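You operate a simulated robot arm through the tools that you are given. There is no shell and no other tool. Be economical: measure what you need, move in short steps, check, and stop when the job is done.

The job below is to be done with a simulated robot arm. You get a single attempt, and the scene is never put back.

Task
Set the purple gem on the purple Lucky sign's pale patch with orange glue.
Fine: first cover the patch using the glue dabber, stand it back in its cup, put the lid back on the pot; leave the other glue lids and the green Breezy sign.
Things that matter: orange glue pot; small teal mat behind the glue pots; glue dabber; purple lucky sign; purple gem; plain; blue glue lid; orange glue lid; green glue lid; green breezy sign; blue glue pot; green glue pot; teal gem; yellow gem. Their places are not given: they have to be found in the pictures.

It is judged by the outcome, as a careful person would: the job done as asked, and still so three seconds after it is handed in. It fails if anything else is knocked over, pushed out of place, dropped, spilled or broken. A push-on lid holds only when it is set on centred and level and pressed home; a screw cap is set on level and turned clockwise until tight.

Robot
A 7-joint arm with a two-finger parallel gripper, fixed in place. Base frame: the origin is at the foot of the arm, x ahead of it, y to its left, z up. Readings come in mm, degrees, newtons and seconds.
Its first joint turns from -166.0 to 166.0 degrees. Payload 4.4 kg.
Tool frame: the origin (TCP) lies between the finger pads and is the grasp point; the fingertips stand 23 mm ahead of it; z points along the fingers, y is the line along which they close. The gripper opens to 94 mm. The fingers are 38 mm wide and 10 mm thick; the gripper's body (54 by 96 mm) begins 39 mm behind the TCP.
Orientation is that of the tool frame in the base frame, as [roll, pitch, yaw] about the fixed x, y, z axes, in that order (R = Rz(yaw) Ry(pitch) Rx(roll)). With the fingers straight down and closing along the base's y, the tool's x points along the base's -x, its y along +y and its z along -z.

Tools
- The arm moves only by the tool play_rows. Its argument "rows" is a list of rows, each a list of 3 entries, a list of its own where there are three numbers: the opening, from 0 (shut) to 1 (fully open), then the shift along the tool's x, y, z in cm, then the turn, a rotation vector about the tool's x, y, z in degrees. In form: [[gripper, [tx, ty, tz], [wx, wy, wz]], ...]. A call has 1 to 12 rows; each row is the pose to reach, as a shift and turn from the pose commanded when the call began, along the tool's axes at that moment. A row lasts 0.2 s, in which the tool goes at most 50 mm and 8.6 degrees; a call with a longer step from one row to the next is refused whole, and so is a gripper value outside its range. Where a pose cannot be reached the arm comes as near as it can. A force on the tool above 90 N (or 10 N above the force at the start of the call, whichever is more), or a blocked arm, ends the call early, and 0.2 s more pass. Each finger travels about 72 mm/s and halts on what it meets, pressing with about 24 N; the grip force reading is that of the motor and also rises with nothing between the fingers. The clock runs only during rows and for 0.2 s after the last one: add rows that repeat a pose to give the fingers time. The reply holds the time, the measured pose of the TCP, the force on the tool along the base axes, the opening and the grip force, in the units named above and with some noise, and new pictures: "pictures" is both (left out), scene, wrist or none.
- Cameras (640 x 400 px; columns grow to the right, rows downward): "scene" is fixed at [399.3, 649.3, 1633.8]; the picture's right is [-0.60, -0.80, 0.00], its down [-0.64, 0.48, -0.60] and it looks along [0.48, -0.36, -0.80] (base axes); focal length 348 px, centre (320, 200). "wrist" rides on the gripper at [-39, 0, -44] in the tool frame; the picture's right is [0.00, -1.00, 0.00], its down [0.97, 0.00, -0.24] and it looks along [0.24, 0.00, 0.97] (tool axes); focal length 218 px, centre (320, 200).
- measure_at(camera, pixels): there is no depth. For up to 12 entries [column, row, z] of the newest picture of that camera ("zoom" is the newest enlarged one), the place [x, y] in the base frame at which the ray of that pixel passes the height z, good to about 2 mm. It takes no simulated time.
- enlarge(camera, box): a new picture of the part [left, top, right, bottom] of that camera's present view, enlarged. It takes no simulated time.
- job_done(): hands the job in; it is judged then, once.

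Go step by step. Measure first, check grasps and placings, and put right what went wrong. The budget is 80 turns and 170 pictures, counting those below and the enlarged ones. Unless the task says otherwise, let go and move clear before handing in, and close with one line.

The tools are called after "Call:" as name(argument=value, ...) on one line, values as JSON. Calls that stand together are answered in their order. play_rows: Moves the arm, as the interface text tells. Its arguments: {"type":"object","properties":{"rows":{"type":"array"},"pictures":{"type":"string","enum":["both","scene","wrist","none"]}},"required":["rows"]} The other tools are called the same way: measure_at (camera, pixels) gives the place at which the rays of pixels pass given heights; enlarge (camera, box) takes an enlarged picture of a part of a camera's view; job_done () hands the job in.

At the start:

```text
time: 0.0
eef_pos: [566.5, 210.4, 1223.3]
tcp_rot: [-180.0, 0.1, 179.9]
ft_force: [0.1, -0.3, 0.4]
opening: 94.0
grip_force: 0.1
```

scene: 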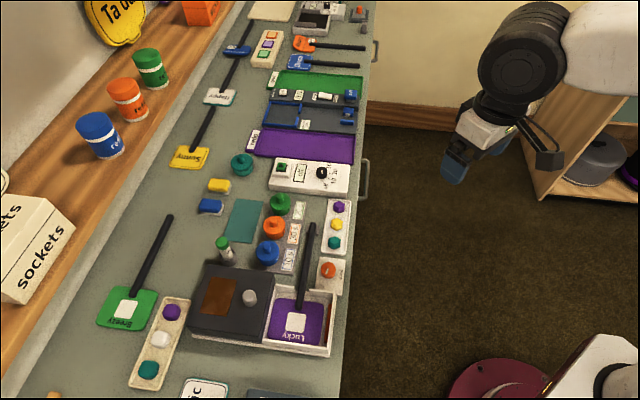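
wrist: 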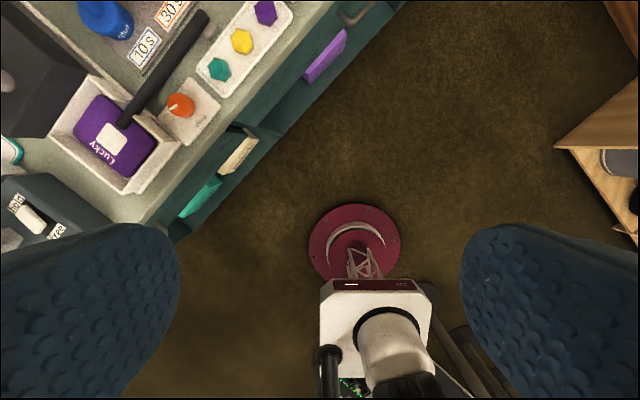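

The scene shows glue pots near (270,230), the Lucky sign in a tray at (297,318), and gems at (337,225) and (160,340). I'll enlarge those to identify things.

Call:
enlarge(camera="scene", box=[180, 180, 360, 292])

Call:
enlarge(camera="scene", box=[90, 250, 350, 400])

Call:
enlarge(camera="wrist", box=[0, 0, 320, 200])

```text
3.56 times, centred on (270, 236) of scene
```

zoom: 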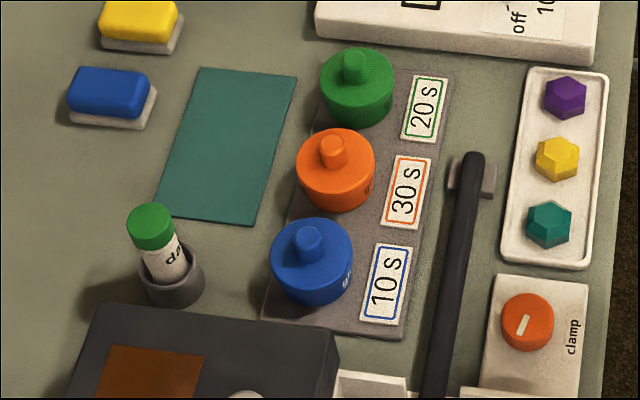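

```text
2.46 times, centred on (220, 325) of scene
```

zoom: 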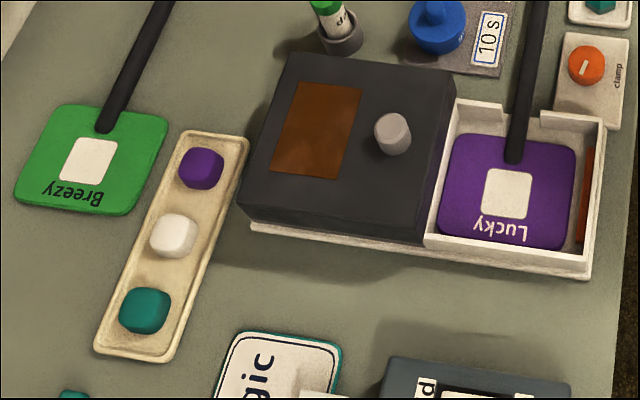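

```text
2.00 times, centred on (160, 100) of wrist
```

zoom: 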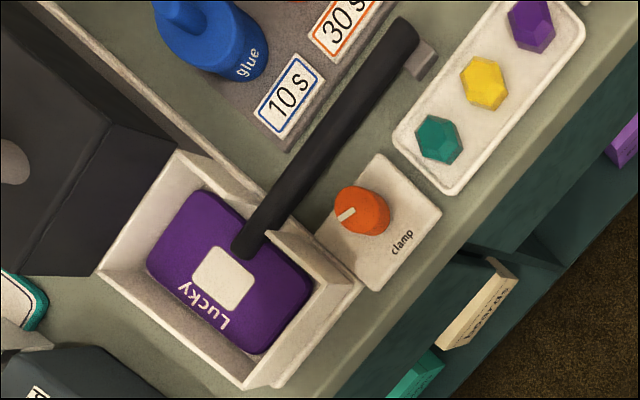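

I found the faceted purple gem in the white tray, the dabber in its cup, and the orange pot with its knobbed lid on. Next I'll look at the white box with the dial, and take more zooms.

Call:
enlarge(camera="scene", box=[240, 120, 380, 208])

Call:
enlarge(camera="scene", box=[200, 180, 300, 243])

Call:
enlarge(camera="scene", box=[240, 220, 360, 360])

```text
4.55 times, centred on (310, 164) of scene
```

zoom: 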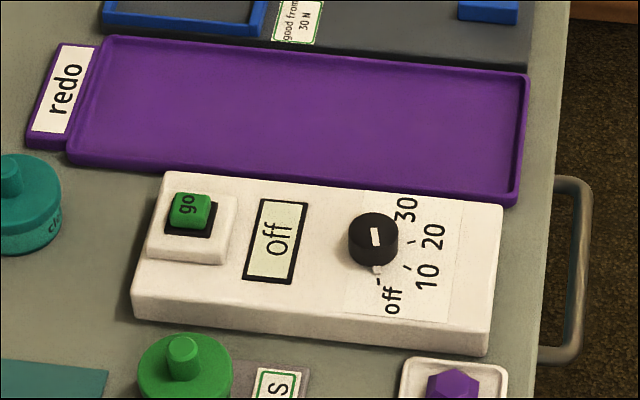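

```text
6.35 times, centred on (250, 212) of scene
```

zoom: 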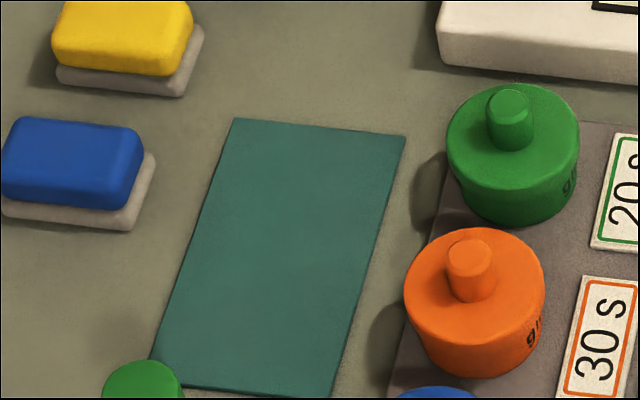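

```text
2.86 times, centred on (300, 290) of scene
```

zoom: 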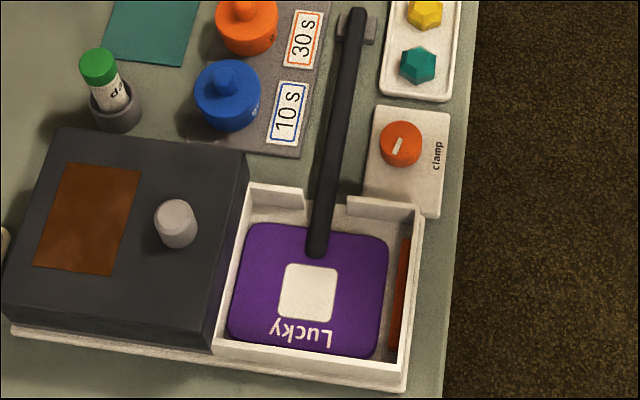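

The timer box and curing hood don't appear in the request, so I'll leave them alone. Now I'll measure rough positions from the scene.

Call:
measure_at(camera="scene", pixels=[[273.4, 220.8, 880], [273.4, 220.8, 940], [222, 242, 880], [222, 242, 960], [339, 207, 890], [297, 322, 890], [245, 220, 880], [311, 225, 900], [250, 297, 930]])

```text
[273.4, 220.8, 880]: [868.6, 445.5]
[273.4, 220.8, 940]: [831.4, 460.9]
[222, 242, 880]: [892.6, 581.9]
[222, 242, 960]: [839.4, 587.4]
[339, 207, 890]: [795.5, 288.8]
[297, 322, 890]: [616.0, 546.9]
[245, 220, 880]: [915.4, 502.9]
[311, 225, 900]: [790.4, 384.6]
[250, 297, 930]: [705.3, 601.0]
```

The pots are around (835,460), near the reach limit, and the dabber is further out. I'll move over the area for a top view.

Call:
play_rows(rows=[[1, [-3.3, 3.3, 0], [0, 0, 0]], [1, [-6.6, 6.6, 0], [0, 0, 0]], [1, [-9.9, 9.9, 0], [0, 0, 0]], [1, [-13.2, 13.2, 0], [0, 0, 0]], [1, [-16.5, 16.5, 0], [0, 0, 0]], [1, [-19.8, 19.8, 0], [0, 0, 0]], [1, [-22, 22, 0], [0, 0, 0]], [1, [-24, 24, 0], [0, 0, 0]], [1, [-24, 24, 0], [0, 0, 0]]])

```text
time: 2.0
eef_pos: [806.9, 450.9, 1223.8]
tcp_rot: [-179.9, 0.0, -179.9]
ft_force: [0.7, 0.0, 0.2]
opening: 93.9
grip_force: 0.2
```

scene: 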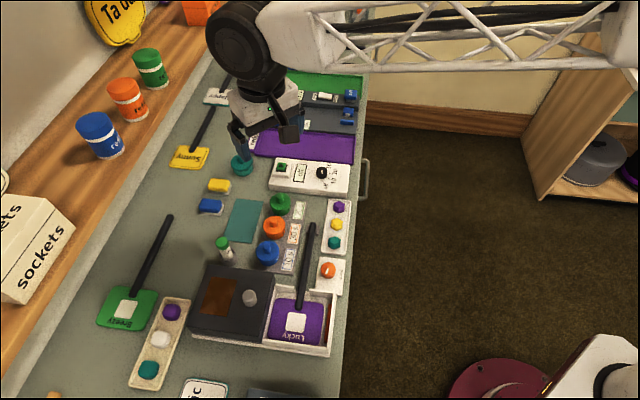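
wrist: 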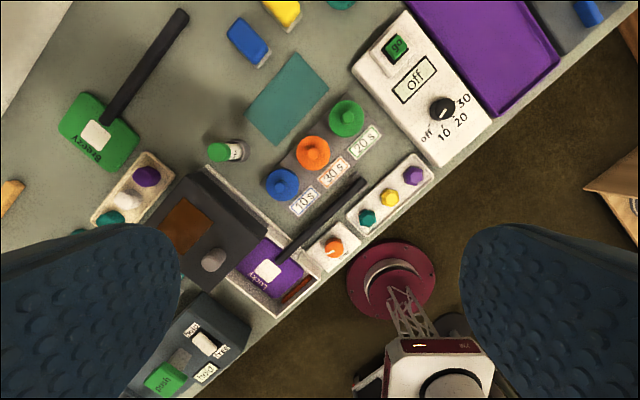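

The wrist view shows everything: the orange pot is at (313,152) and the dabber, lying or leaning, is at (225,152). I'll enlarge for measurement.

Call:
enlarge(camera="wrist", box=[190, 40, 390, 165])

Call:
enlarge(camera="wrist", box=[220, 150, 440, 310])

```text
3.20 times, centred on (290, 102) of wrist
```

zoom: 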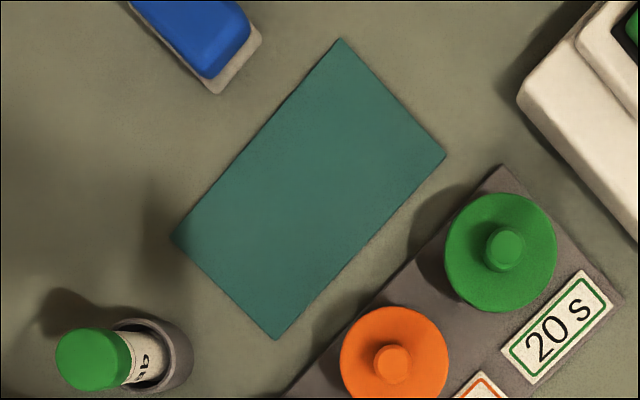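

```text
2.50 times, centred on (330, 230) of wrist
```

zoom: 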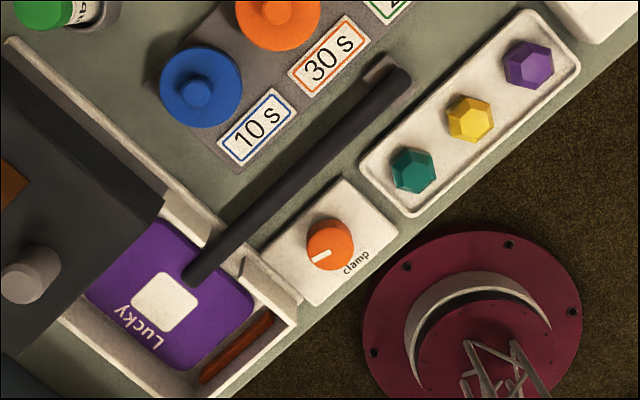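

Call:
measure_at(camera="wrist", pixels=[[311.9, 153.4, 880], [311.9, 153.4, 940], [216, 152.5, 940], [216, 152.5, 960], [216, 152.5, 980], [238.4, 151, 900], [238.4, 151, 920], [431.6, 176.4, 890], [285.6, 270.6, 885], [285.6, 270.6, 895], [286.6, 98.6, 880], [307, 261, 910]])

Call:
measure_at(camera="scene", pixels=[[221.5, 241, 940], [221.5, 241, 960], [221.5, 241, 980], [228.3, 255.8, 900], [228.3, 255.8, 920], [273.4, 220.8, 920], [273.4, 220.8, 930], [273.4, 220.8, 950], [273.4, 220.8, 960], [338.8, 207.4, 900], [297, 322, 890], [297, 322, 900]])

```text
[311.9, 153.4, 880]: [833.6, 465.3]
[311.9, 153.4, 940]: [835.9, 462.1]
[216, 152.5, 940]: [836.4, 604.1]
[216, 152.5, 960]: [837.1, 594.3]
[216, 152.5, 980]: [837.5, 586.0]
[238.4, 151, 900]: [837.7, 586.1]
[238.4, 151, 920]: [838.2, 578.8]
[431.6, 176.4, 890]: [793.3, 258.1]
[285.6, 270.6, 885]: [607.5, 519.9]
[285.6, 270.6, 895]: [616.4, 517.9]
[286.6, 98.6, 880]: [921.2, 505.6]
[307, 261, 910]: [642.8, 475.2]
```

```text
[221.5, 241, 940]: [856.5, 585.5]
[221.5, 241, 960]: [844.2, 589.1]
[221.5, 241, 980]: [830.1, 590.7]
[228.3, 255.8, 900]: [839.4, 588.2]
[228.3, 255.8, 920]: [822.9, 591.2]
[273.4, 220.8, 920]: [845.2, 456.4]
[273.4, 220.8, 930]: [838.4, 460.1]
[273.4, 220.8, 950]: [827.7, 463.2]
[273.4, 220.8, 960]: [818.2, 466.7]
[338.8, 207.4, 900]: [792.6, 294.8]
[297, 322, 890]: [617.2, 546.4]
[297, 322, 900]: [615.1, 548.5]
```

The orange knob top triangulates to about (835,461,935), the dabber is about (839,588) with its top at 965, and the mat centre is at (921,505). I'll turn the gripper 40° and come down over the orange pot, then re-measure.

Call:
play_rows(rows=[[1, [-0.5, 0.2, 3], [0, 0, -8]], [1, [-1, 0.4, 6], [0, 0, -16]], [1, [-1.5, 0.6, 9], [0, 0, -24]], [1, [-2, 0.8, 12], [0, 0, -32]], [1, [-2.5, 1, 15], [0, 0, -40]], [0.6, [-2.9, 1.1, 17.3], [0, 0, -40]], [0.5, [-2.9, 1.1, 17.3], [0, 0, -40]], [0.5, [-2.9, 1.1, 17.3], [0, 0, -40]]])

Call:
enlarge(camera="wrist", box=[160, 0, 480, 200])

```text
time: 3.8
eef_pos: [834.9, 461.0, 1050.2]
tcp_rot: [-180.0, 0.1, -140.0]
ft_force: [0.8, 0.5, 0.0]
opening: 47.0
grip_force: 0.1
```

scene: 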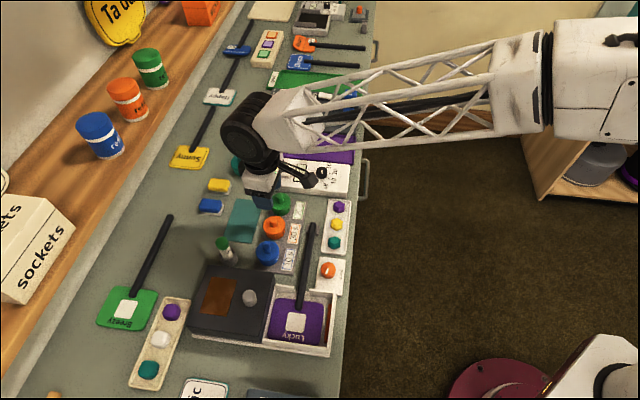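
wrist: 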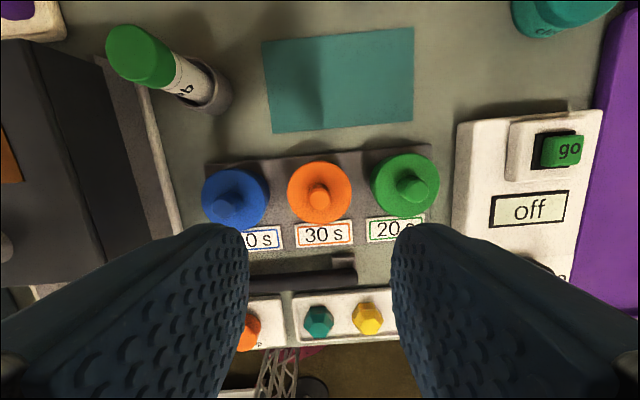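

```text
2.00 times, centred on (320, 100) of wrist
```

zoom: 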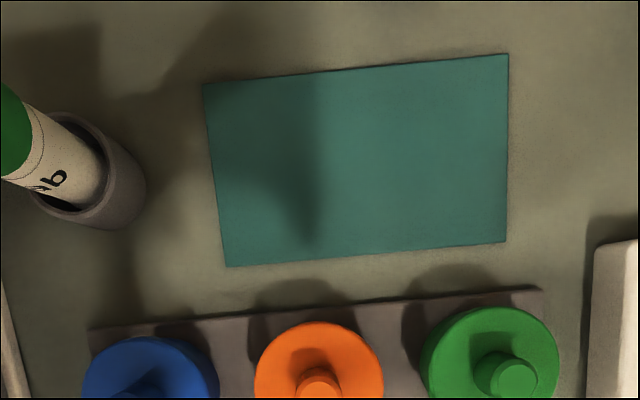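

Call:
measure_at(camera="wrist", pixels=[[318, 198, 930], [318, 198, 940], [273, 133, 880], [413, 122, 880], [262, 42, 880], [413, 28, 880], [205, 90, 900], [135, 53, 960], [320, 193, 915]])

Call:
enlarge(camera="wrist", box=[190, 130, 450, 292])

Call:
enlarge(camera="scene", box=[200, 190, 320, 265])

```text
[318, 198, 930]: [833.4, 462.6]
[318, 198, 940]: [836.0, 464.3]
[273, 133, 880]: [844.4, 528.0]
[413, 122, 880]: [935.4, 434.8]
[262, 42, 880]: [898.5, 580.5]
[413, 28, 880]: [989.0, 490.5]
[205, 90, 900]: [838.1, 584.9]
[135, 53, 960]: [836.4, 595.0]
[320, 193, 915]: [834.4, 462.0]
```

```text
2.46 times, centred on (320, 211) of wrist
```

zoom: 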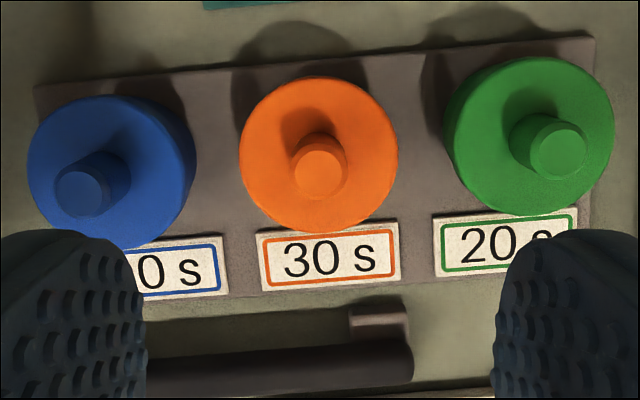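

```text
5.33 times, centred on (260, 228) of scene
```

zoom: 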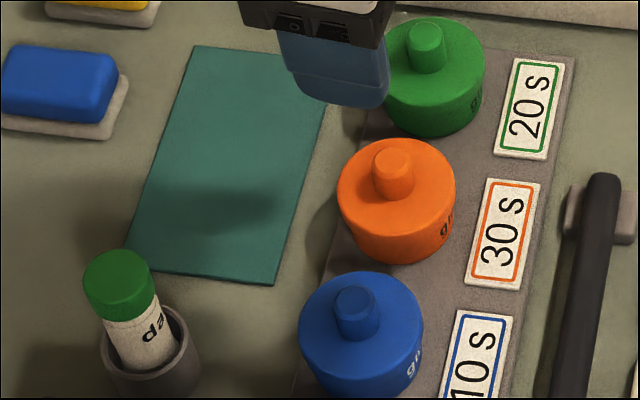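

Before grasping I need to know whether a vertical tool can reach the mat at about (881,529), so I'll try it without touching anything.

Call:
play_rows(rows=[[0.4, [-4, 1.1, 0], [0, 0, 0]], [0.4, [-7.9, 2.25, 0], [0, 0, 0]], [0.4, [-7.9, 2.25, 4], [0, 0, 0]], [0.4, [-7.9, 2.25, 8], [0, 0, 0]], [0.4, [-7.9, 2.25, 11], [0, 0, 0]], [0.4, [-7.9, 2.25, 11], [0, 0, 0]], [0.4, [-7.9, 2.25, 11], [0, 0, 0]]])

```text
time: 5.4
eef_pos: [880.9, 531.0, 940.5]
tcp_rot: [-180.0, 0.0, -140.0]
ft_force: [0.4, 0.0, -0.5]
opening: 37.6
grip_force: 0.0
```

scene: 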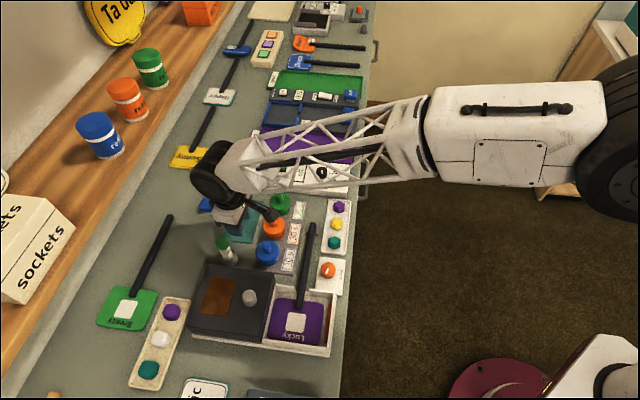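
wrist: 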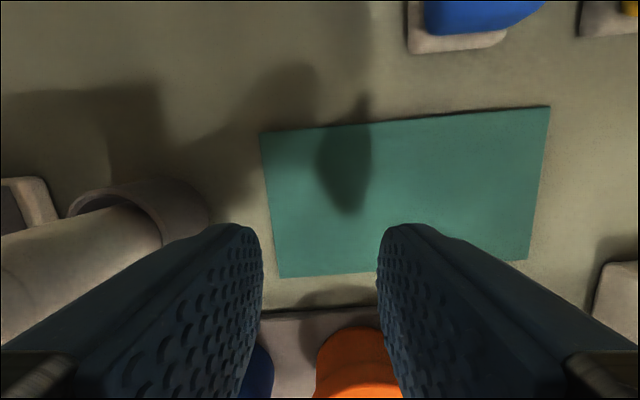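

A vertical tool reaches the mat at z 940. I'll fix the lid-top height by comparing scene measurements.

Call:
measure_at(camera="scene", pixels=[[274.5, 225.6, 905], [274.5, 225.6, 915], [274.5, 225.6, 925], [273.5, 219.5, 925], [273.5, 219.5, 935], [273.5, 219.5, 945]])

Call:
play_rows(rows=[[0.4, [0, 0, -4], [0, 0, 0]], [0.4, [0, 0, -8], [0, 0, 0]], [0.4, [3.9, -1.1, -8], [0, 0, 0]], [0.4, [7.87, -2.35, -8], [0, 0, 0]], [0.4, [7.87, -2.35, -5], [0, 0, 0]], [0.4, [7.87, -2.35, -5], [0, 0, 0]]])

```text
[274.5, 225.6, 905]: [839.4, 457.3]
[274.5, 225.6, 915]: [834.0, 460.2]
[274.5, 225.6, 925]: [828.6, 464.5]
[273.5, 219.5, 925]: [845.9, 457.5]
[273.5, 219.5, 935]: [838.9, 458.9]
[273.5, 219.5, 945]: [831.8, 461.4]
```

```text
time: 6.8
eef_pos: [836.3, 459.2, 991.5]
tcp_rot: [180.0, 0.1, -140.0]
ft_force: [-0.4, -1.2, 0.6]
opening: 37.6
grip_force: 0.1
```

scene: 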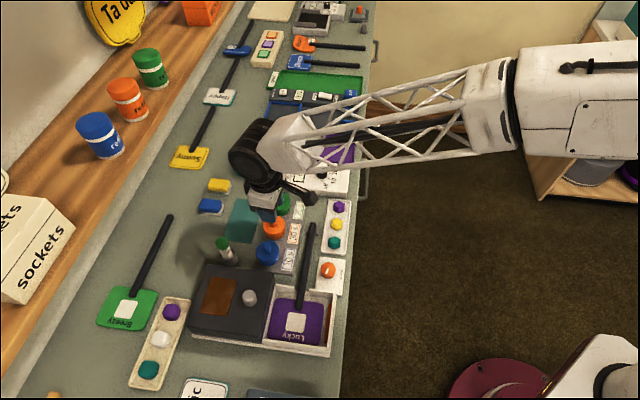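
wrist: 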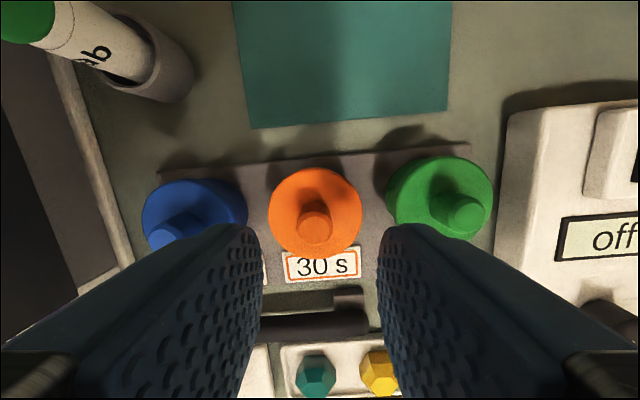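

Call:
measure_at(camera="wrist", pixels=[[314, 229, 937], [315, 211, 915]])

```text
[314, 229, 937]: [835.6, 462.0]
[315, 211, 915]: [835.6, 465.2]
```

The knob is at (835.5,462.8), about 3 mm off. I'll correct for that, go down to TCP 941 and close on the knob.

Call:
play_rows(rows=[[0.4, [-0.17, 0.32, 0], [0, 0, 0]], [0.4, [-0.17, 0.32, 2], [0, 0, 0]], [0.4, [-0.17, 0.32, 4], [0, 0, 0]], [0.4, [-0.17, 0.32, 5.0], [0, 0, 0]], [0.4, [-0.17, 0.32, 5.0], [0, 0, 0]], [0, [-0.17, 0.32, 5.0], [0, 0, 0]], [0, [-0.17, 0.32, 5.0], [0, 0, 0]], [0, [-0.17, 0.32, 5.0], [0, 0, 0]]])

```text
time: 8.6
eef_pos: [836.0, 463.6, 941.9]
tcp_rot: [-179.9, 0.1, -140.1]
ft_force: [18.4, -12.8, 16.4]
opening: 16.5
grip_force: 24.1
```

scene: 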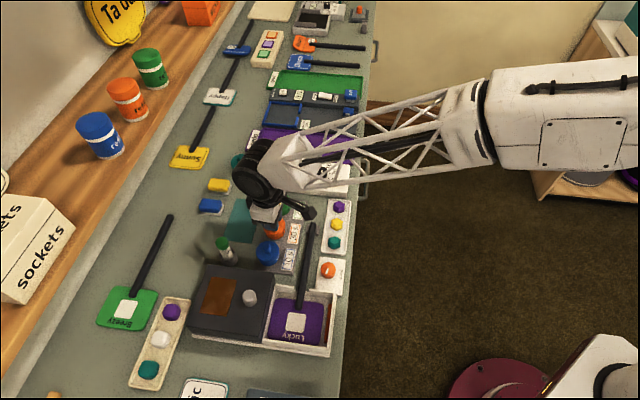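
wrist: 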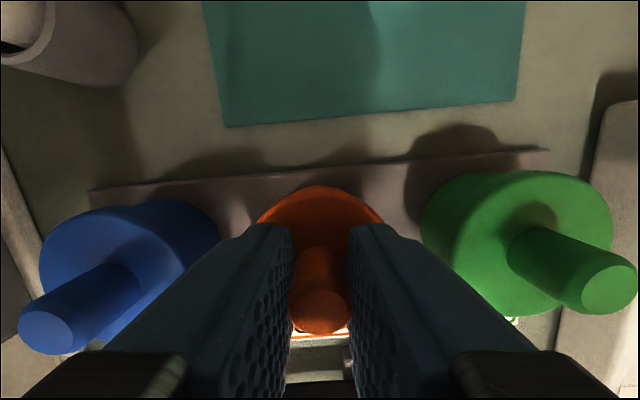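

It's gripped, with a side force of about 22 N toward −ty and some up-force. I'll shift a little to relax it.

Call:
play_rows(rows=[[0, [0, -0.08, -0.05], [0, 0, 0]], [0, [0, -0.15, -0.1], [0, 0, 0]]], pictures="none")

```text
time: 9.2
eef_pos: [836.9, 463.8, 943.1]
tcp_rot: [180.0, 0.2, -140.1]
ft_force: [16.2, -3.3, 13.3]
opening: 16.5
grip_force: 23.9
```

Call:
play_rows(rows=[[0, [0, -0.15, -0.3], [0, 0, 0]], [0, [0, -0.15, -0.6], [0, 0, 0]], [0, [0, -0.15, -1.0], [0, 0, 0]]])

```text
time: 10.0
eef_pos: [836.4, 461.5, 951.3]
tcp_rot: [-180.0, 0.1, -140.1]
ft_force: [0.1, -0.2, -0.4]
opening: 16.4
grip_force: 23.5
```

scene: 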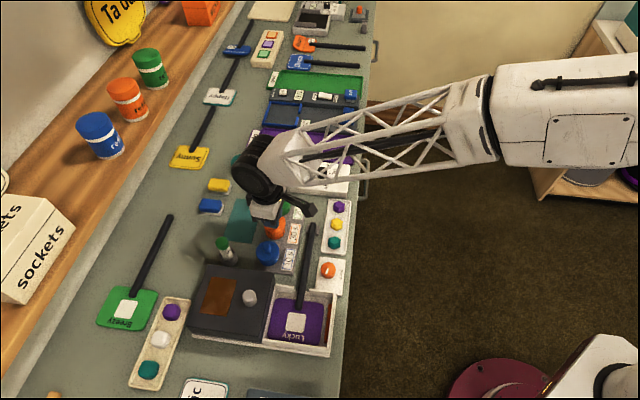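
wrist: 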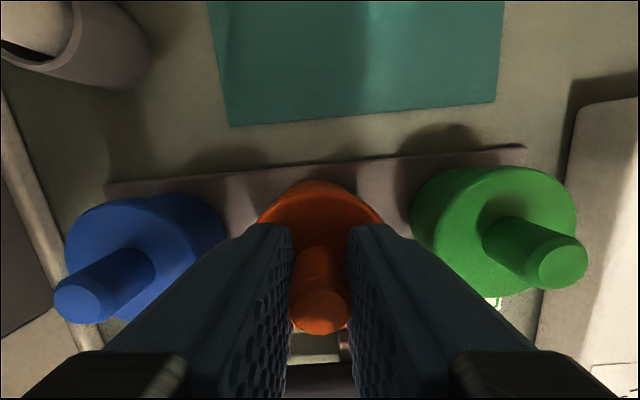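

The side load is gone and the knob is held. I'll lift 6 cm and check whether the lid came off alone.

Call:
play_rows(rows=[[0, [0, 0, -2], [0, 0, 0]], [0, [0, 0, -4], [0, 0, 0]], [0, [0, 0, -6], [0, 0, 0]]])

Call:
enlarge(camera="scene", box=[200, 150, 340, 270])

```text
time: 10.8
eef_pos: [836.5, 461.5, 1011.8]
tcp_rot: [180.0, 0.0, -140.1]
ft_force: [-0.9, -0.8, -0.1]
opening: 16.4
grip_force: 24.1
```

scene: 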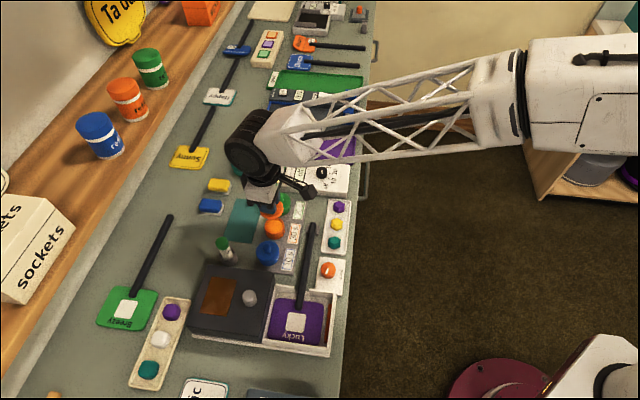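
wrist: 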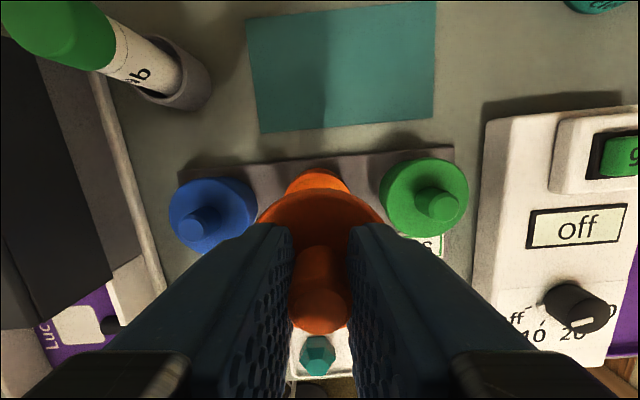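

```text
3.33 times, centred on (270, 210) of scene
```

zoom: 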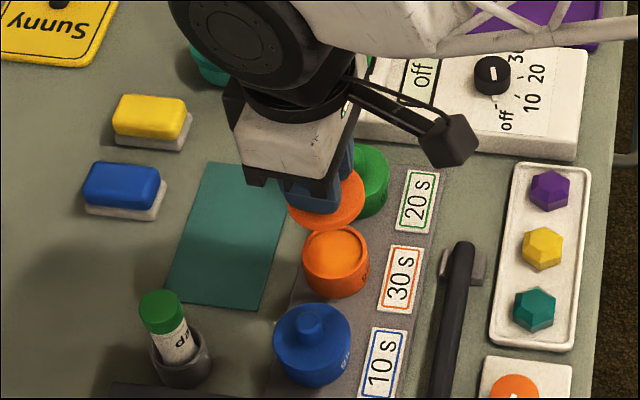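

The lid is off alone and the pot shows its glue surface. I'll carry the lid over the mat to (896,514) and lower to 935.

Call:
play_rows(rows=[[0, [-4, 0.1, 0], [0, 0, 0]], [0, [-7.94, 0.19, 0], [0, 0, 0]], [0, [-7.94, 0.19, 3], [0, 0, 0]], [0, [-7.94, 0.19, 6], [0, 0, 0]], [0, [-7.94, 0.19, 7.7], [0, 0, 0]], [0, [-7.94, 0.19, 7.7], [0, 0, 0]]])

Call:
enlarge(camera="scene", box=[200, 150, 340, 270])

```text
time: 12.2
eef_pos: [896.4, 514.5, 934.5]
tcp_rot: [-180.0, 0.1, -140.0]
ft_force: [-0.4, -0.6, -0.4]
opening: 16.5
grip_force: 24.3
```

scene: 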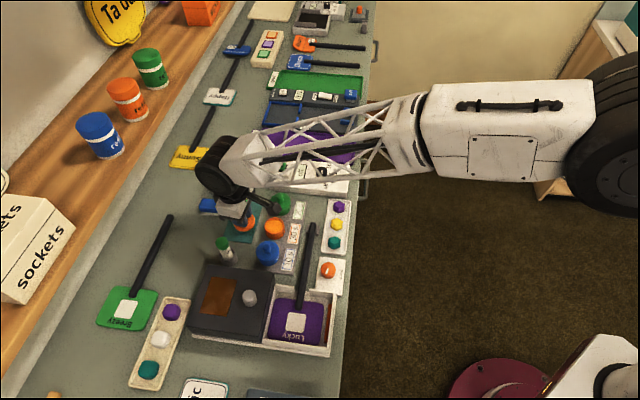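
wrist: 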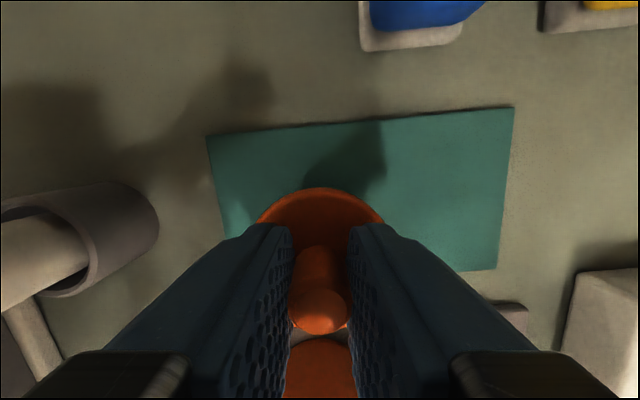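

```text
3.33 times, centred on (270, 210) of scene
```

zoom: 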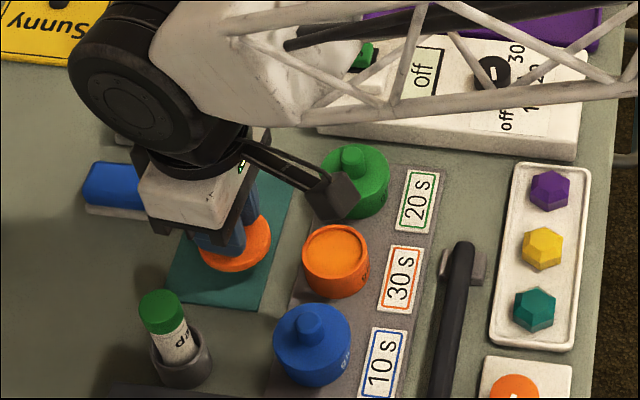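

Call:
play_rows(rows=[[0, [0, 0, 0.4], [0, 0, 0]], [0, [0, 0, 0.8], [0, 0, 0]], [0, [0, 0, 1.0], [0, 0, 0]]], pictures="none")

```text
time: 13.0
eef_pos: [895.8, 513.9, 925.0]
tcp_rot: [-180.0, -0.1, -140.0]
ft_force: [-0.4, -0.1, -0.3]
opening: 16.6
grip_force: 24.4
```

Call:
play_rows(rows=[[0, [0, 0, 0.3], [0, 0, 0]], [0, [0, 0, 0.6], [0, 0, 0]]], pictures="none")

```text
time: 13.6
eef_pos: [896.8, 514.7, 919.4]
tcp_rot: [-180.0, 0.0, -140.0]
ft_force: [-0.3, -0.1, 0.6]
opening: 16.7
grip_force: 24.0
```

Call:
play_rows(rows=[[0, [0, 0, 0.2], [0, 0, 0]], [0, [0, 0, 0.4], [0, 0, 0]]])

```text
time: 14.2
eef_pos: [898.1, 515.0, 915.5]
tcp_rot: [180.0, 0.2, -140.0]
ft_force: [0.3, -0.7, -0.3]
opening: 16.3
grip_force: 23.8
```

scene: 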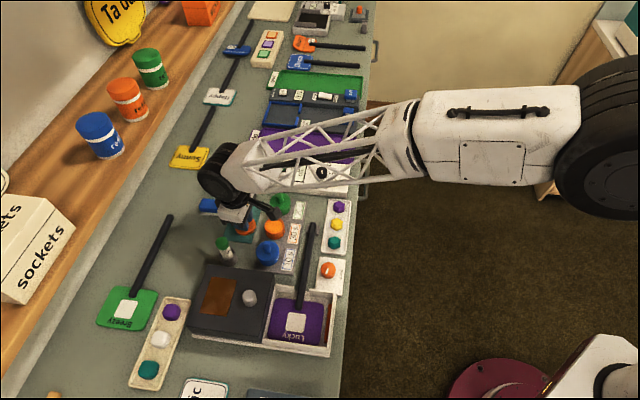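
wrist: 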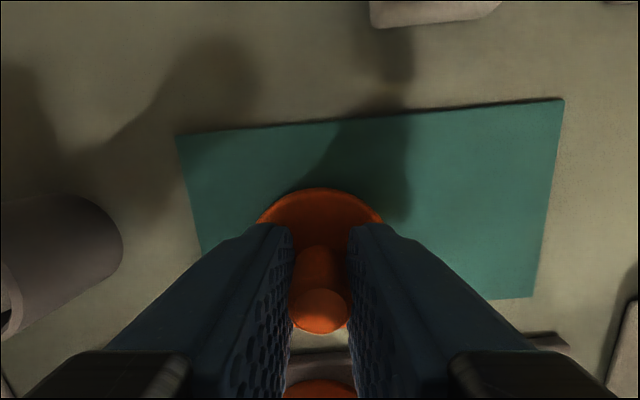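

Call:
play_rows(rows=[[0, [0, 0, 0.2], [0, 0, 0]], [0, [0, 0, 0.4], [0, 0, 0]]], pictures="none")

```text
time: 14.8
eef_pos: [897.1, 515.6, 913.9]
tcp_rot: [-179.8, 0.3, -140.0]
ft_force: [-13.7, -6.9, 31.4]
opening: 16.4
grip_force: 24.4
```

The lid touched at TCP 914 with 31 N. I'll back off 1.5 mm, release and rise straight up.

Call:
play_rows(rows=[[0, [0, 0, -0.2], [0, 0, 0]], [0.4, [0, 0, -0.2], [0, 0, 0]], [0.4, [0, 0, -0.2], [0, 0, 0]], [0.4, [0, 0, -3], [0, 0, 0]], [0.4, [0, 0, -7], [0, 0, 0]], [0.4, [0, 0, -11], [0, 0, 0]], [0.5, [0, 0, -14], [0, 0, 0]]])

Call:
enlarge(camera="scene", box=[190, 170, 340, 270])

```text
time: 16.4
eef_pos: [896.7, 513.0, 1049.7]
tcp_rot: [179.9, -0.1, -140.0]
ft_force: [0.6, -0.3, -0.9]
opening: 47.0
grip_force: 0.0
```

scene: 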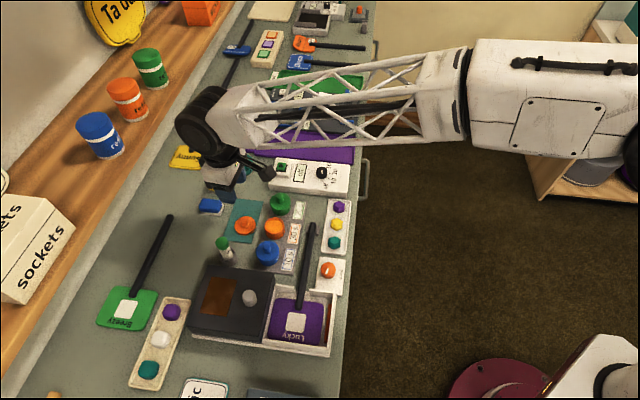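
wrist: 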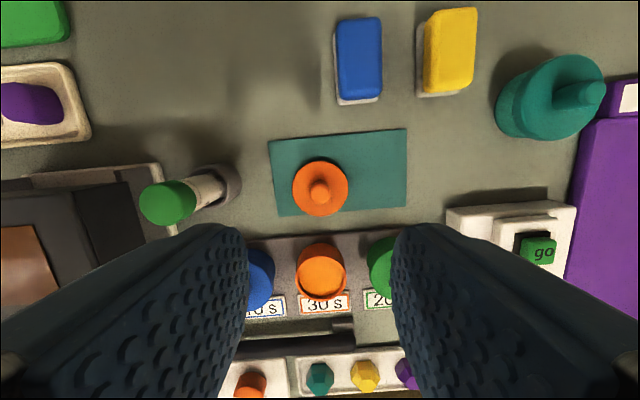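

```text
4.00 times, centred on (265, 220) of scene
```

zoom: 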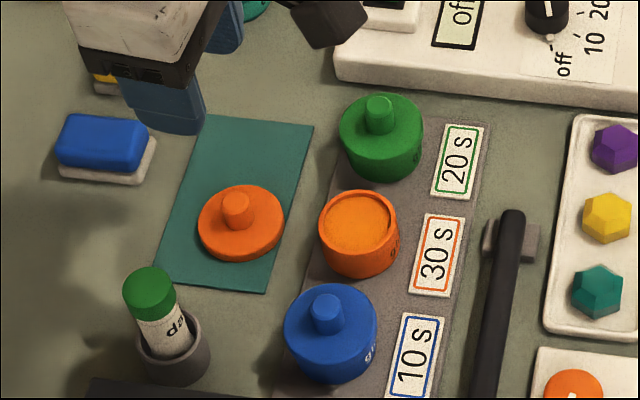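

The lid sits level on the mat. Now I'll measure the dabber, the cup and the hood edge for clearance.

Call:
measure_at(camera="scene", pixels=[[206, 264, 930], [206, 264, 940], [275, 272, 930], [275, 272, 940], [227.5, 239.5, 960], [227, 257, 900], [241, 345, 930]])

Call:
play_rows(rows=[[0.6, [-0.1, 3.2, -1], [0, 0, 0]], [0.6, [-0.2, 6.3, -1], [0, 0, 0]], [0.6, [-0.4, 9.46, -1], [0, 0, 0]], [0.6, [-0.4, 9.46, -1], [0, 0, 0]]])

Call:
enlarge(camera="scene", box=[180, 200, 300, 275])

```text
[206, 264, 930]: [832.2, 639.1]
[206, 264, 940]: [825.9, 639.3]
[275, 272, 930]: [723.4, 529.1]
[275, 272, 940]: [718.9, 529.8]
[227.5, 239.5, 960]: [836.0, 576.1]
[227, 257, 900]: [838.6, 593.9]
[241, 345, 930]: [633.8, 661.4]
```

```text
time: 17.4
eef_pos: [840.0, 590.2, 1061.2]
tcp_rot: [180.0, 0.0, -140.0]
ft_force: [-0.2, 0.9, -0.5]
opening: 56.3
grip_force: 0.1
```

scene: 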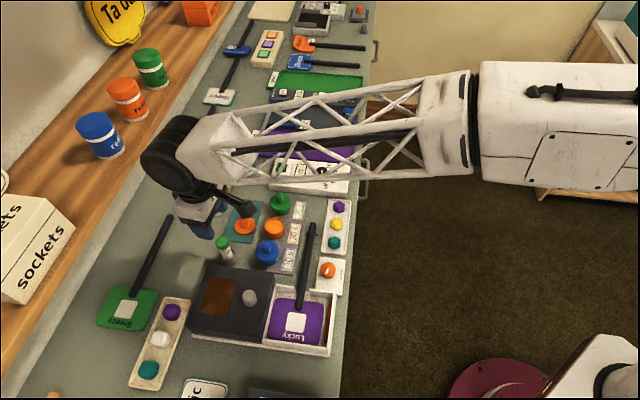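
wrist: 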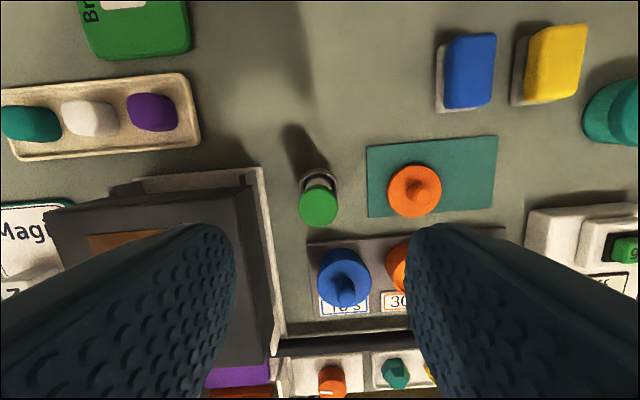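

```text
5.33 times, centred on (240, 238) of scene
```

zoom: 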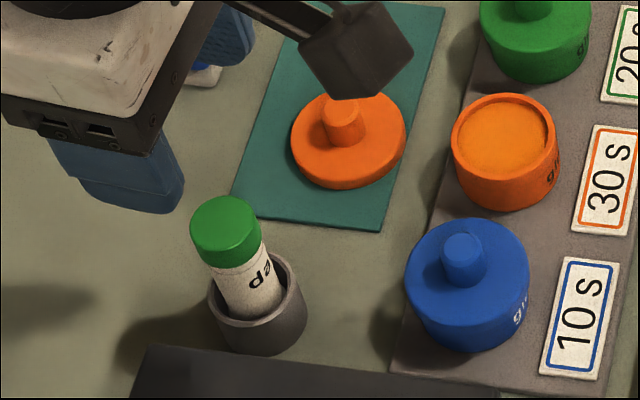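

Call:
measure_at(camera="wrist", pixels=[[318, 207, 950], [318, 207, 960], [318, 207, 970], [319, 184, 900], [319, 184, 910], [255, 168, 880], [245, 185, 930]])

Call:
measure_at(camera="scene", pixels=[[221.8, 240, 950], [221.8, 240, 960], [221.8, 240, 970], [228, 252.5, 900], [228, 252.5, 910]])

Call:
enlarge(camera="wrist", box=[240, 130, 400, 230])

```text
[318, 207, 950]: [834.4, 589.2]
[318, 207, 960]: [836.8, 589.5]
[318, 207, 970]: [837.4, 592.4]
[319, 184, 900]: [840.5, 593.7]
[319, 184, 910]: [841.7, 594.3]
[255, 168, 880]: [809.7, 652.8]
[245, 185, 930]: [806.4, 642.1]
```

```text
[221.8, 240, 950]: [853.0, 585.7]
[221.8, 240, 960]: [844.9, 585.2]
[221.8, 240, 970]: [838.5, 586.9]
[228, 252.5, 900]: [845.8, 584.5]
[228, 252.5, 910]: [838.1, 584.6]
```

```text
4.00 times, centred on (320, 180) of wrist
```

zoom: 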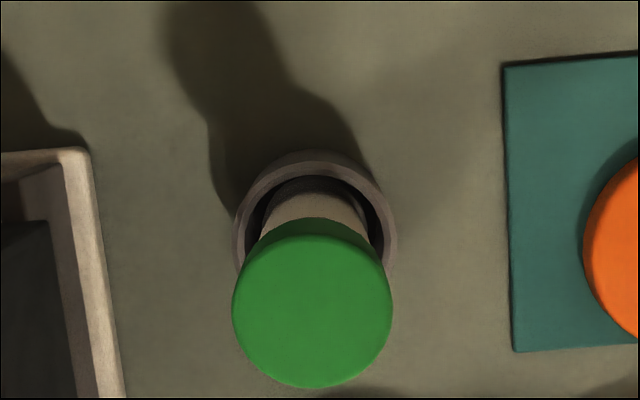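

The dabber is upright at about (839,590), cap top about 968 and cup rim about 905, with 16 mm clearance to the hood. I'll descend to TCP 945 and grip.

Call:
play_rows(rows=[[0.6, [0.1, 0, 4], [0, 0, 0]], [0.6, [0.1, 0, 8], [0, 0, 0]], [0.6, [0.1, 0, 11.6], [0, 0, 0]], [0.6, [0.1, 0, 11.6], [0, 0, 0]]])

Call:
enlarge(camera="scene", box=[160, 190, 280, 275])

```text
time: 18.4
eef_pos: [839.8, 587.2, 944.9]
tcp_rot: [180.0, 0.0, -139.9]
ft_force: [0.1, -0.2, -0.5]
opening: 56.3
grip_force: 0.0
```

scene: 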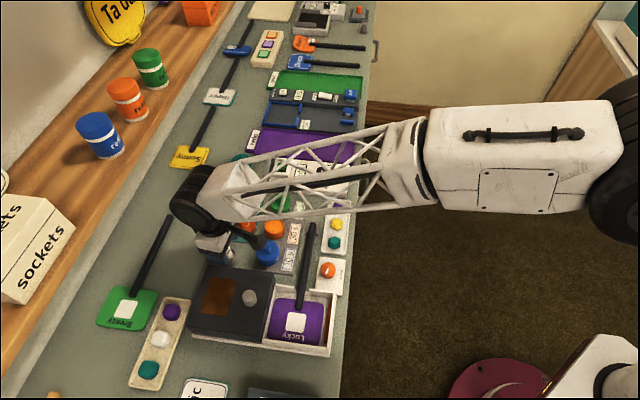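
wrist: 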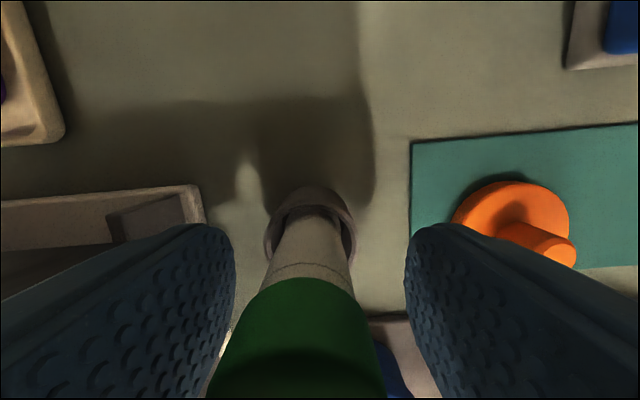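

```text
4.71 times, centred on (220, 232) of scene
```

zoom: 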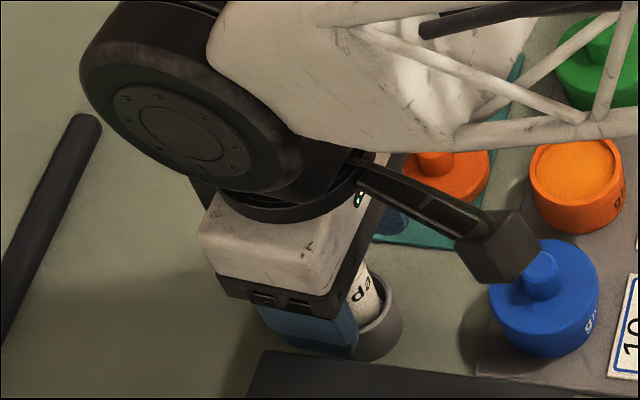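

The dabber sits about 4 mm toward +ty (cup at column 309). I'll shift and close.

Call:
play_rows(rows=[[0.6, [0, 0.4, 0], [0, 0, 0]], [0.5, [0, 0.4, 0], [0, 0, 0]], [0.4, [0, 0.4, 0], [0, 0, 0]], [0.3, [0, 0.4, 0], [0, 0, 0]], [0, [0, 0.4, 0], [0, 0, 0]], [0, [0, 0.4, 0], [0, 0, 0]], [0, [0, 0.4, 0], [0, 0, 0]]])

```text
time: 20.0
eef_pos: [836.2, 590.1, 945.5]
tcp_rot: [-180.0, -0.1, -140.1]
ft_force: [0.2, -0.3, -0.5]
opening: 25.2
grip_force: 24.1
```

scene: 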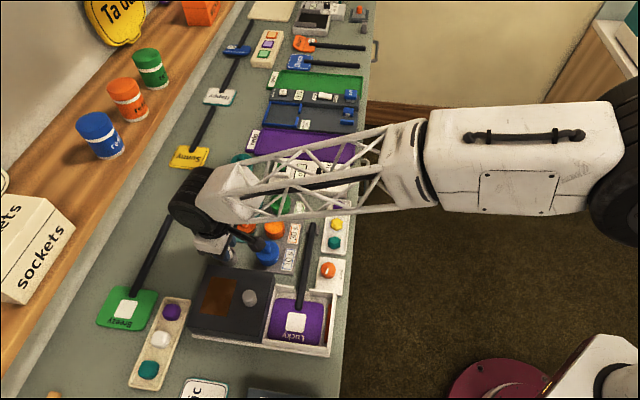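
wrist: 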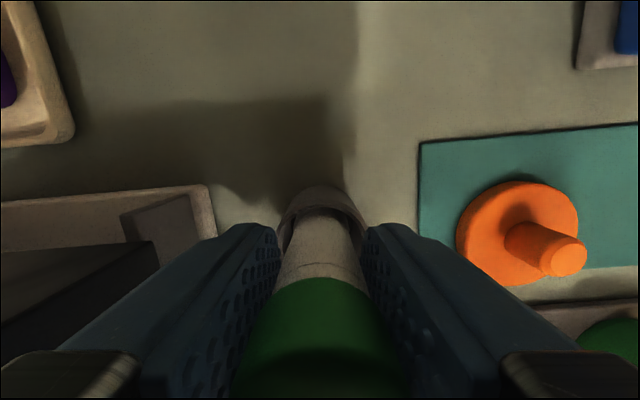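

Gripped at 25 mm with no side load. I'll lift straight up 10 cm and inspect.

Call:
play_rows(rows=[[0, [0, 0, -1], [0, 0, 0]], [0, [0, 0, -4], [0, 0, 0]], [0, [0, 0, -8], [0, 0, 0]], [0, [0, 0, -11.5], [0, 0, 0]]])

Call:
enlarge(camera="scene", box=[160, 170, 300, 275])

Call:
enlarge(camera="wrist", box=[200, 130, 440, 280])

```text
time: 21.0
eef_pos: [836.4, 591.1, 1059.0]
tcp_rot: [-179.9, -0.1, -139.9]
ft_force: [-0.9, 0.0, -1.3]
opening: 25.8
grip_force: 24.4
```

scene: 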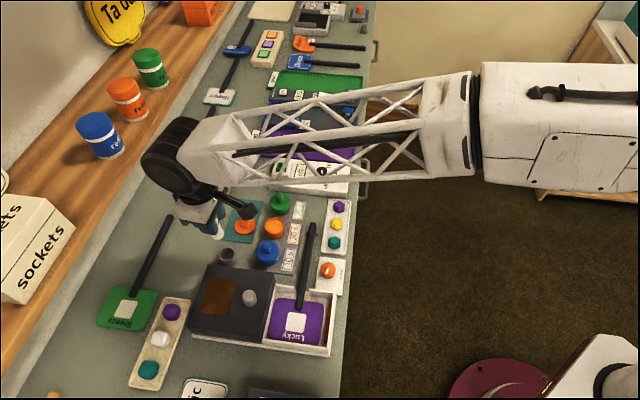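
wrist: 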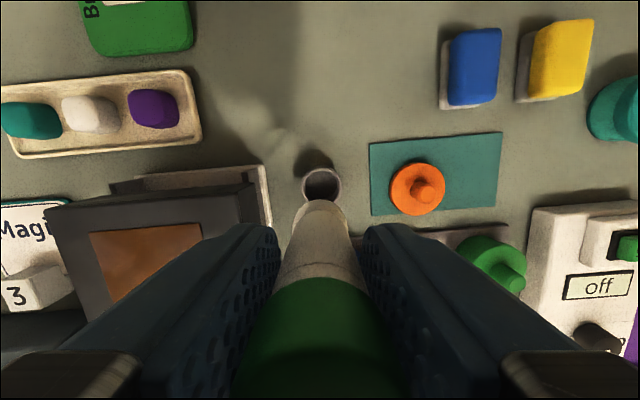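

```text
3.81 times, centred on (230, 222) of scene
```

zoom: 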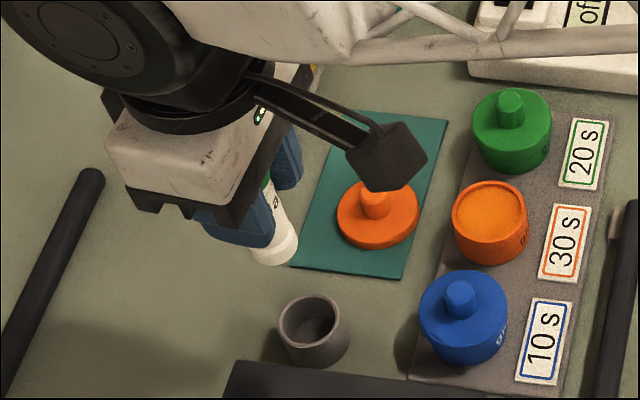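

```text
2.67 times, centred on (320, 205) of wrist
```

zoom: 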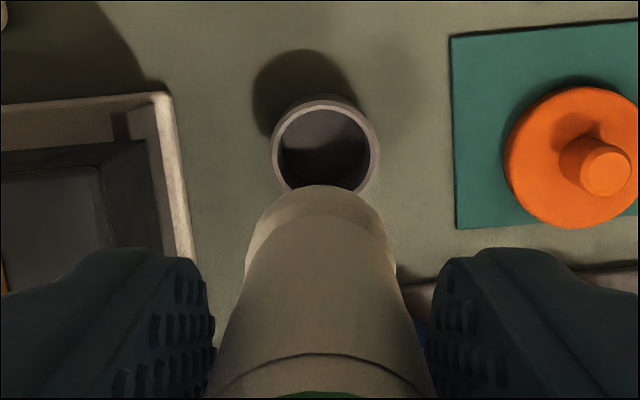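

The dabber is out and held straight. I'll measure its tip, the empty cup and the open orange pot.

Call:
measure_at(camera="scene", pixels=[[217, 236, 990], [217, 236, 1000], [217, 236, 1010], [273.8, 227, 905], [273.8, 227, 910], [228, 253, 900], [228, 253, 905]])

Call:
measure_at(camera="wrist", pixels=[[321.1, 184, 900], [321.1, 184, 905], [320, 200, 1000]])

```text
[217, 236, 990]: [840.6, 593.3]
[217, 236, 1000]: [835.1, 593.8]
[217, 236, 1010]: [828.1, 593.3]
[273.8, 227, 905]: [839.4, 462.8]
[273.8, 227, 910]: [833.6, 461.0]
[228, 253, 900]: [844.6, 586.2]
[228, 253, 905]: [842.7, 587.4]
```

```text
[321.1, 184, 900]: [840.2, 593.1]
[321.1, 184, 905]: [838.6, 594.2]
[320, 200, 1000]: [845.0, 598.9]
```

The tip is about 61 mm below the TCP. I'll move over the orange pot at (835.5,461.5) and down to tip height about 918 to check the alignment.

Call:
play_rows(rows=[[0, [2.9, -3.3, 0], [0, 0, 0]], [0, [5.8, -6.6, 0], [0, 0, 0]], [0, [8.58, -9.9, 0], [0, 0, 0]], [0, [8.58, -9.9, 4], [0, 0, 0]], [0, [8.58, -9.9, 7.8], [0, 0, 0]], [0, [8.58, -9.9, 7.8], [0, 0, 0]]])

Call:
enlarge(camera="scene", box=[210, 180, 330, 260])

Call:
enlarge(camera="wrist", box=[200, 130, 440, 280])

```text
time: 22.4
eef_pos: [834.9, 461.6, 982.9]
tcp_rot: [180.0, 0.1, -140.1]
ft_force: [-1.0, 0.4, -0.5]
opening: 25.6
grip_force: 23.8
```

scene: 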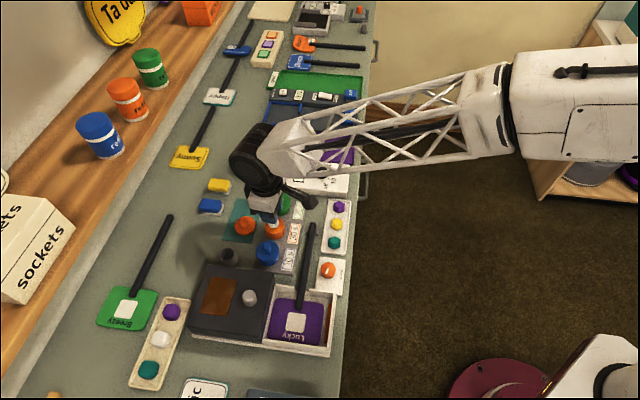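
wrist: 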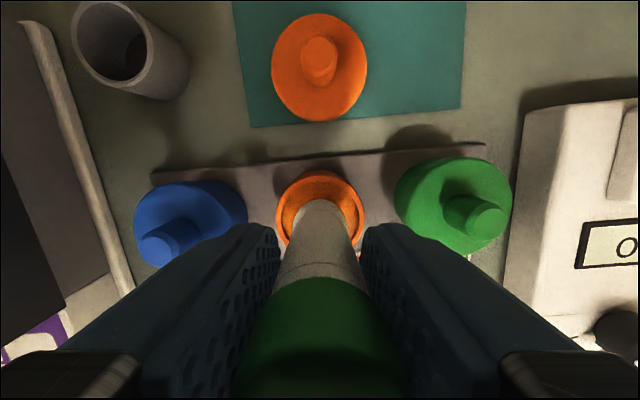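

```text
5.00 times, centred on (270, 220) of scene
```

zoom: 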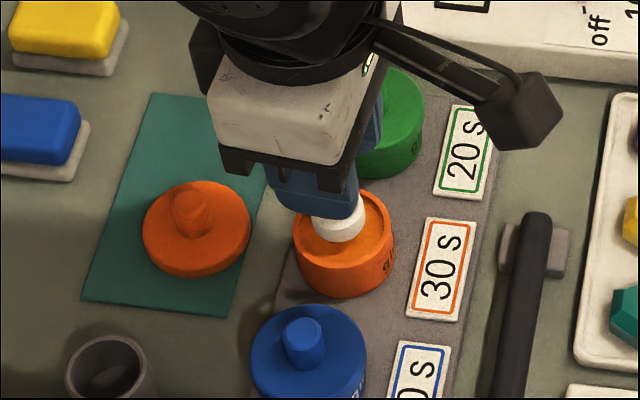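

```text
2.67 times, centred on (320, 205) of wrist
```

zoom: 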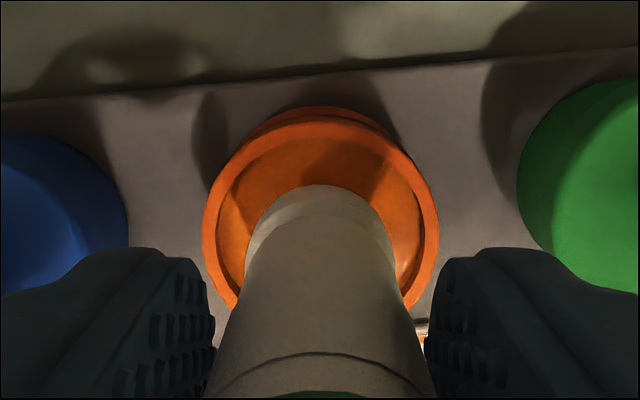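

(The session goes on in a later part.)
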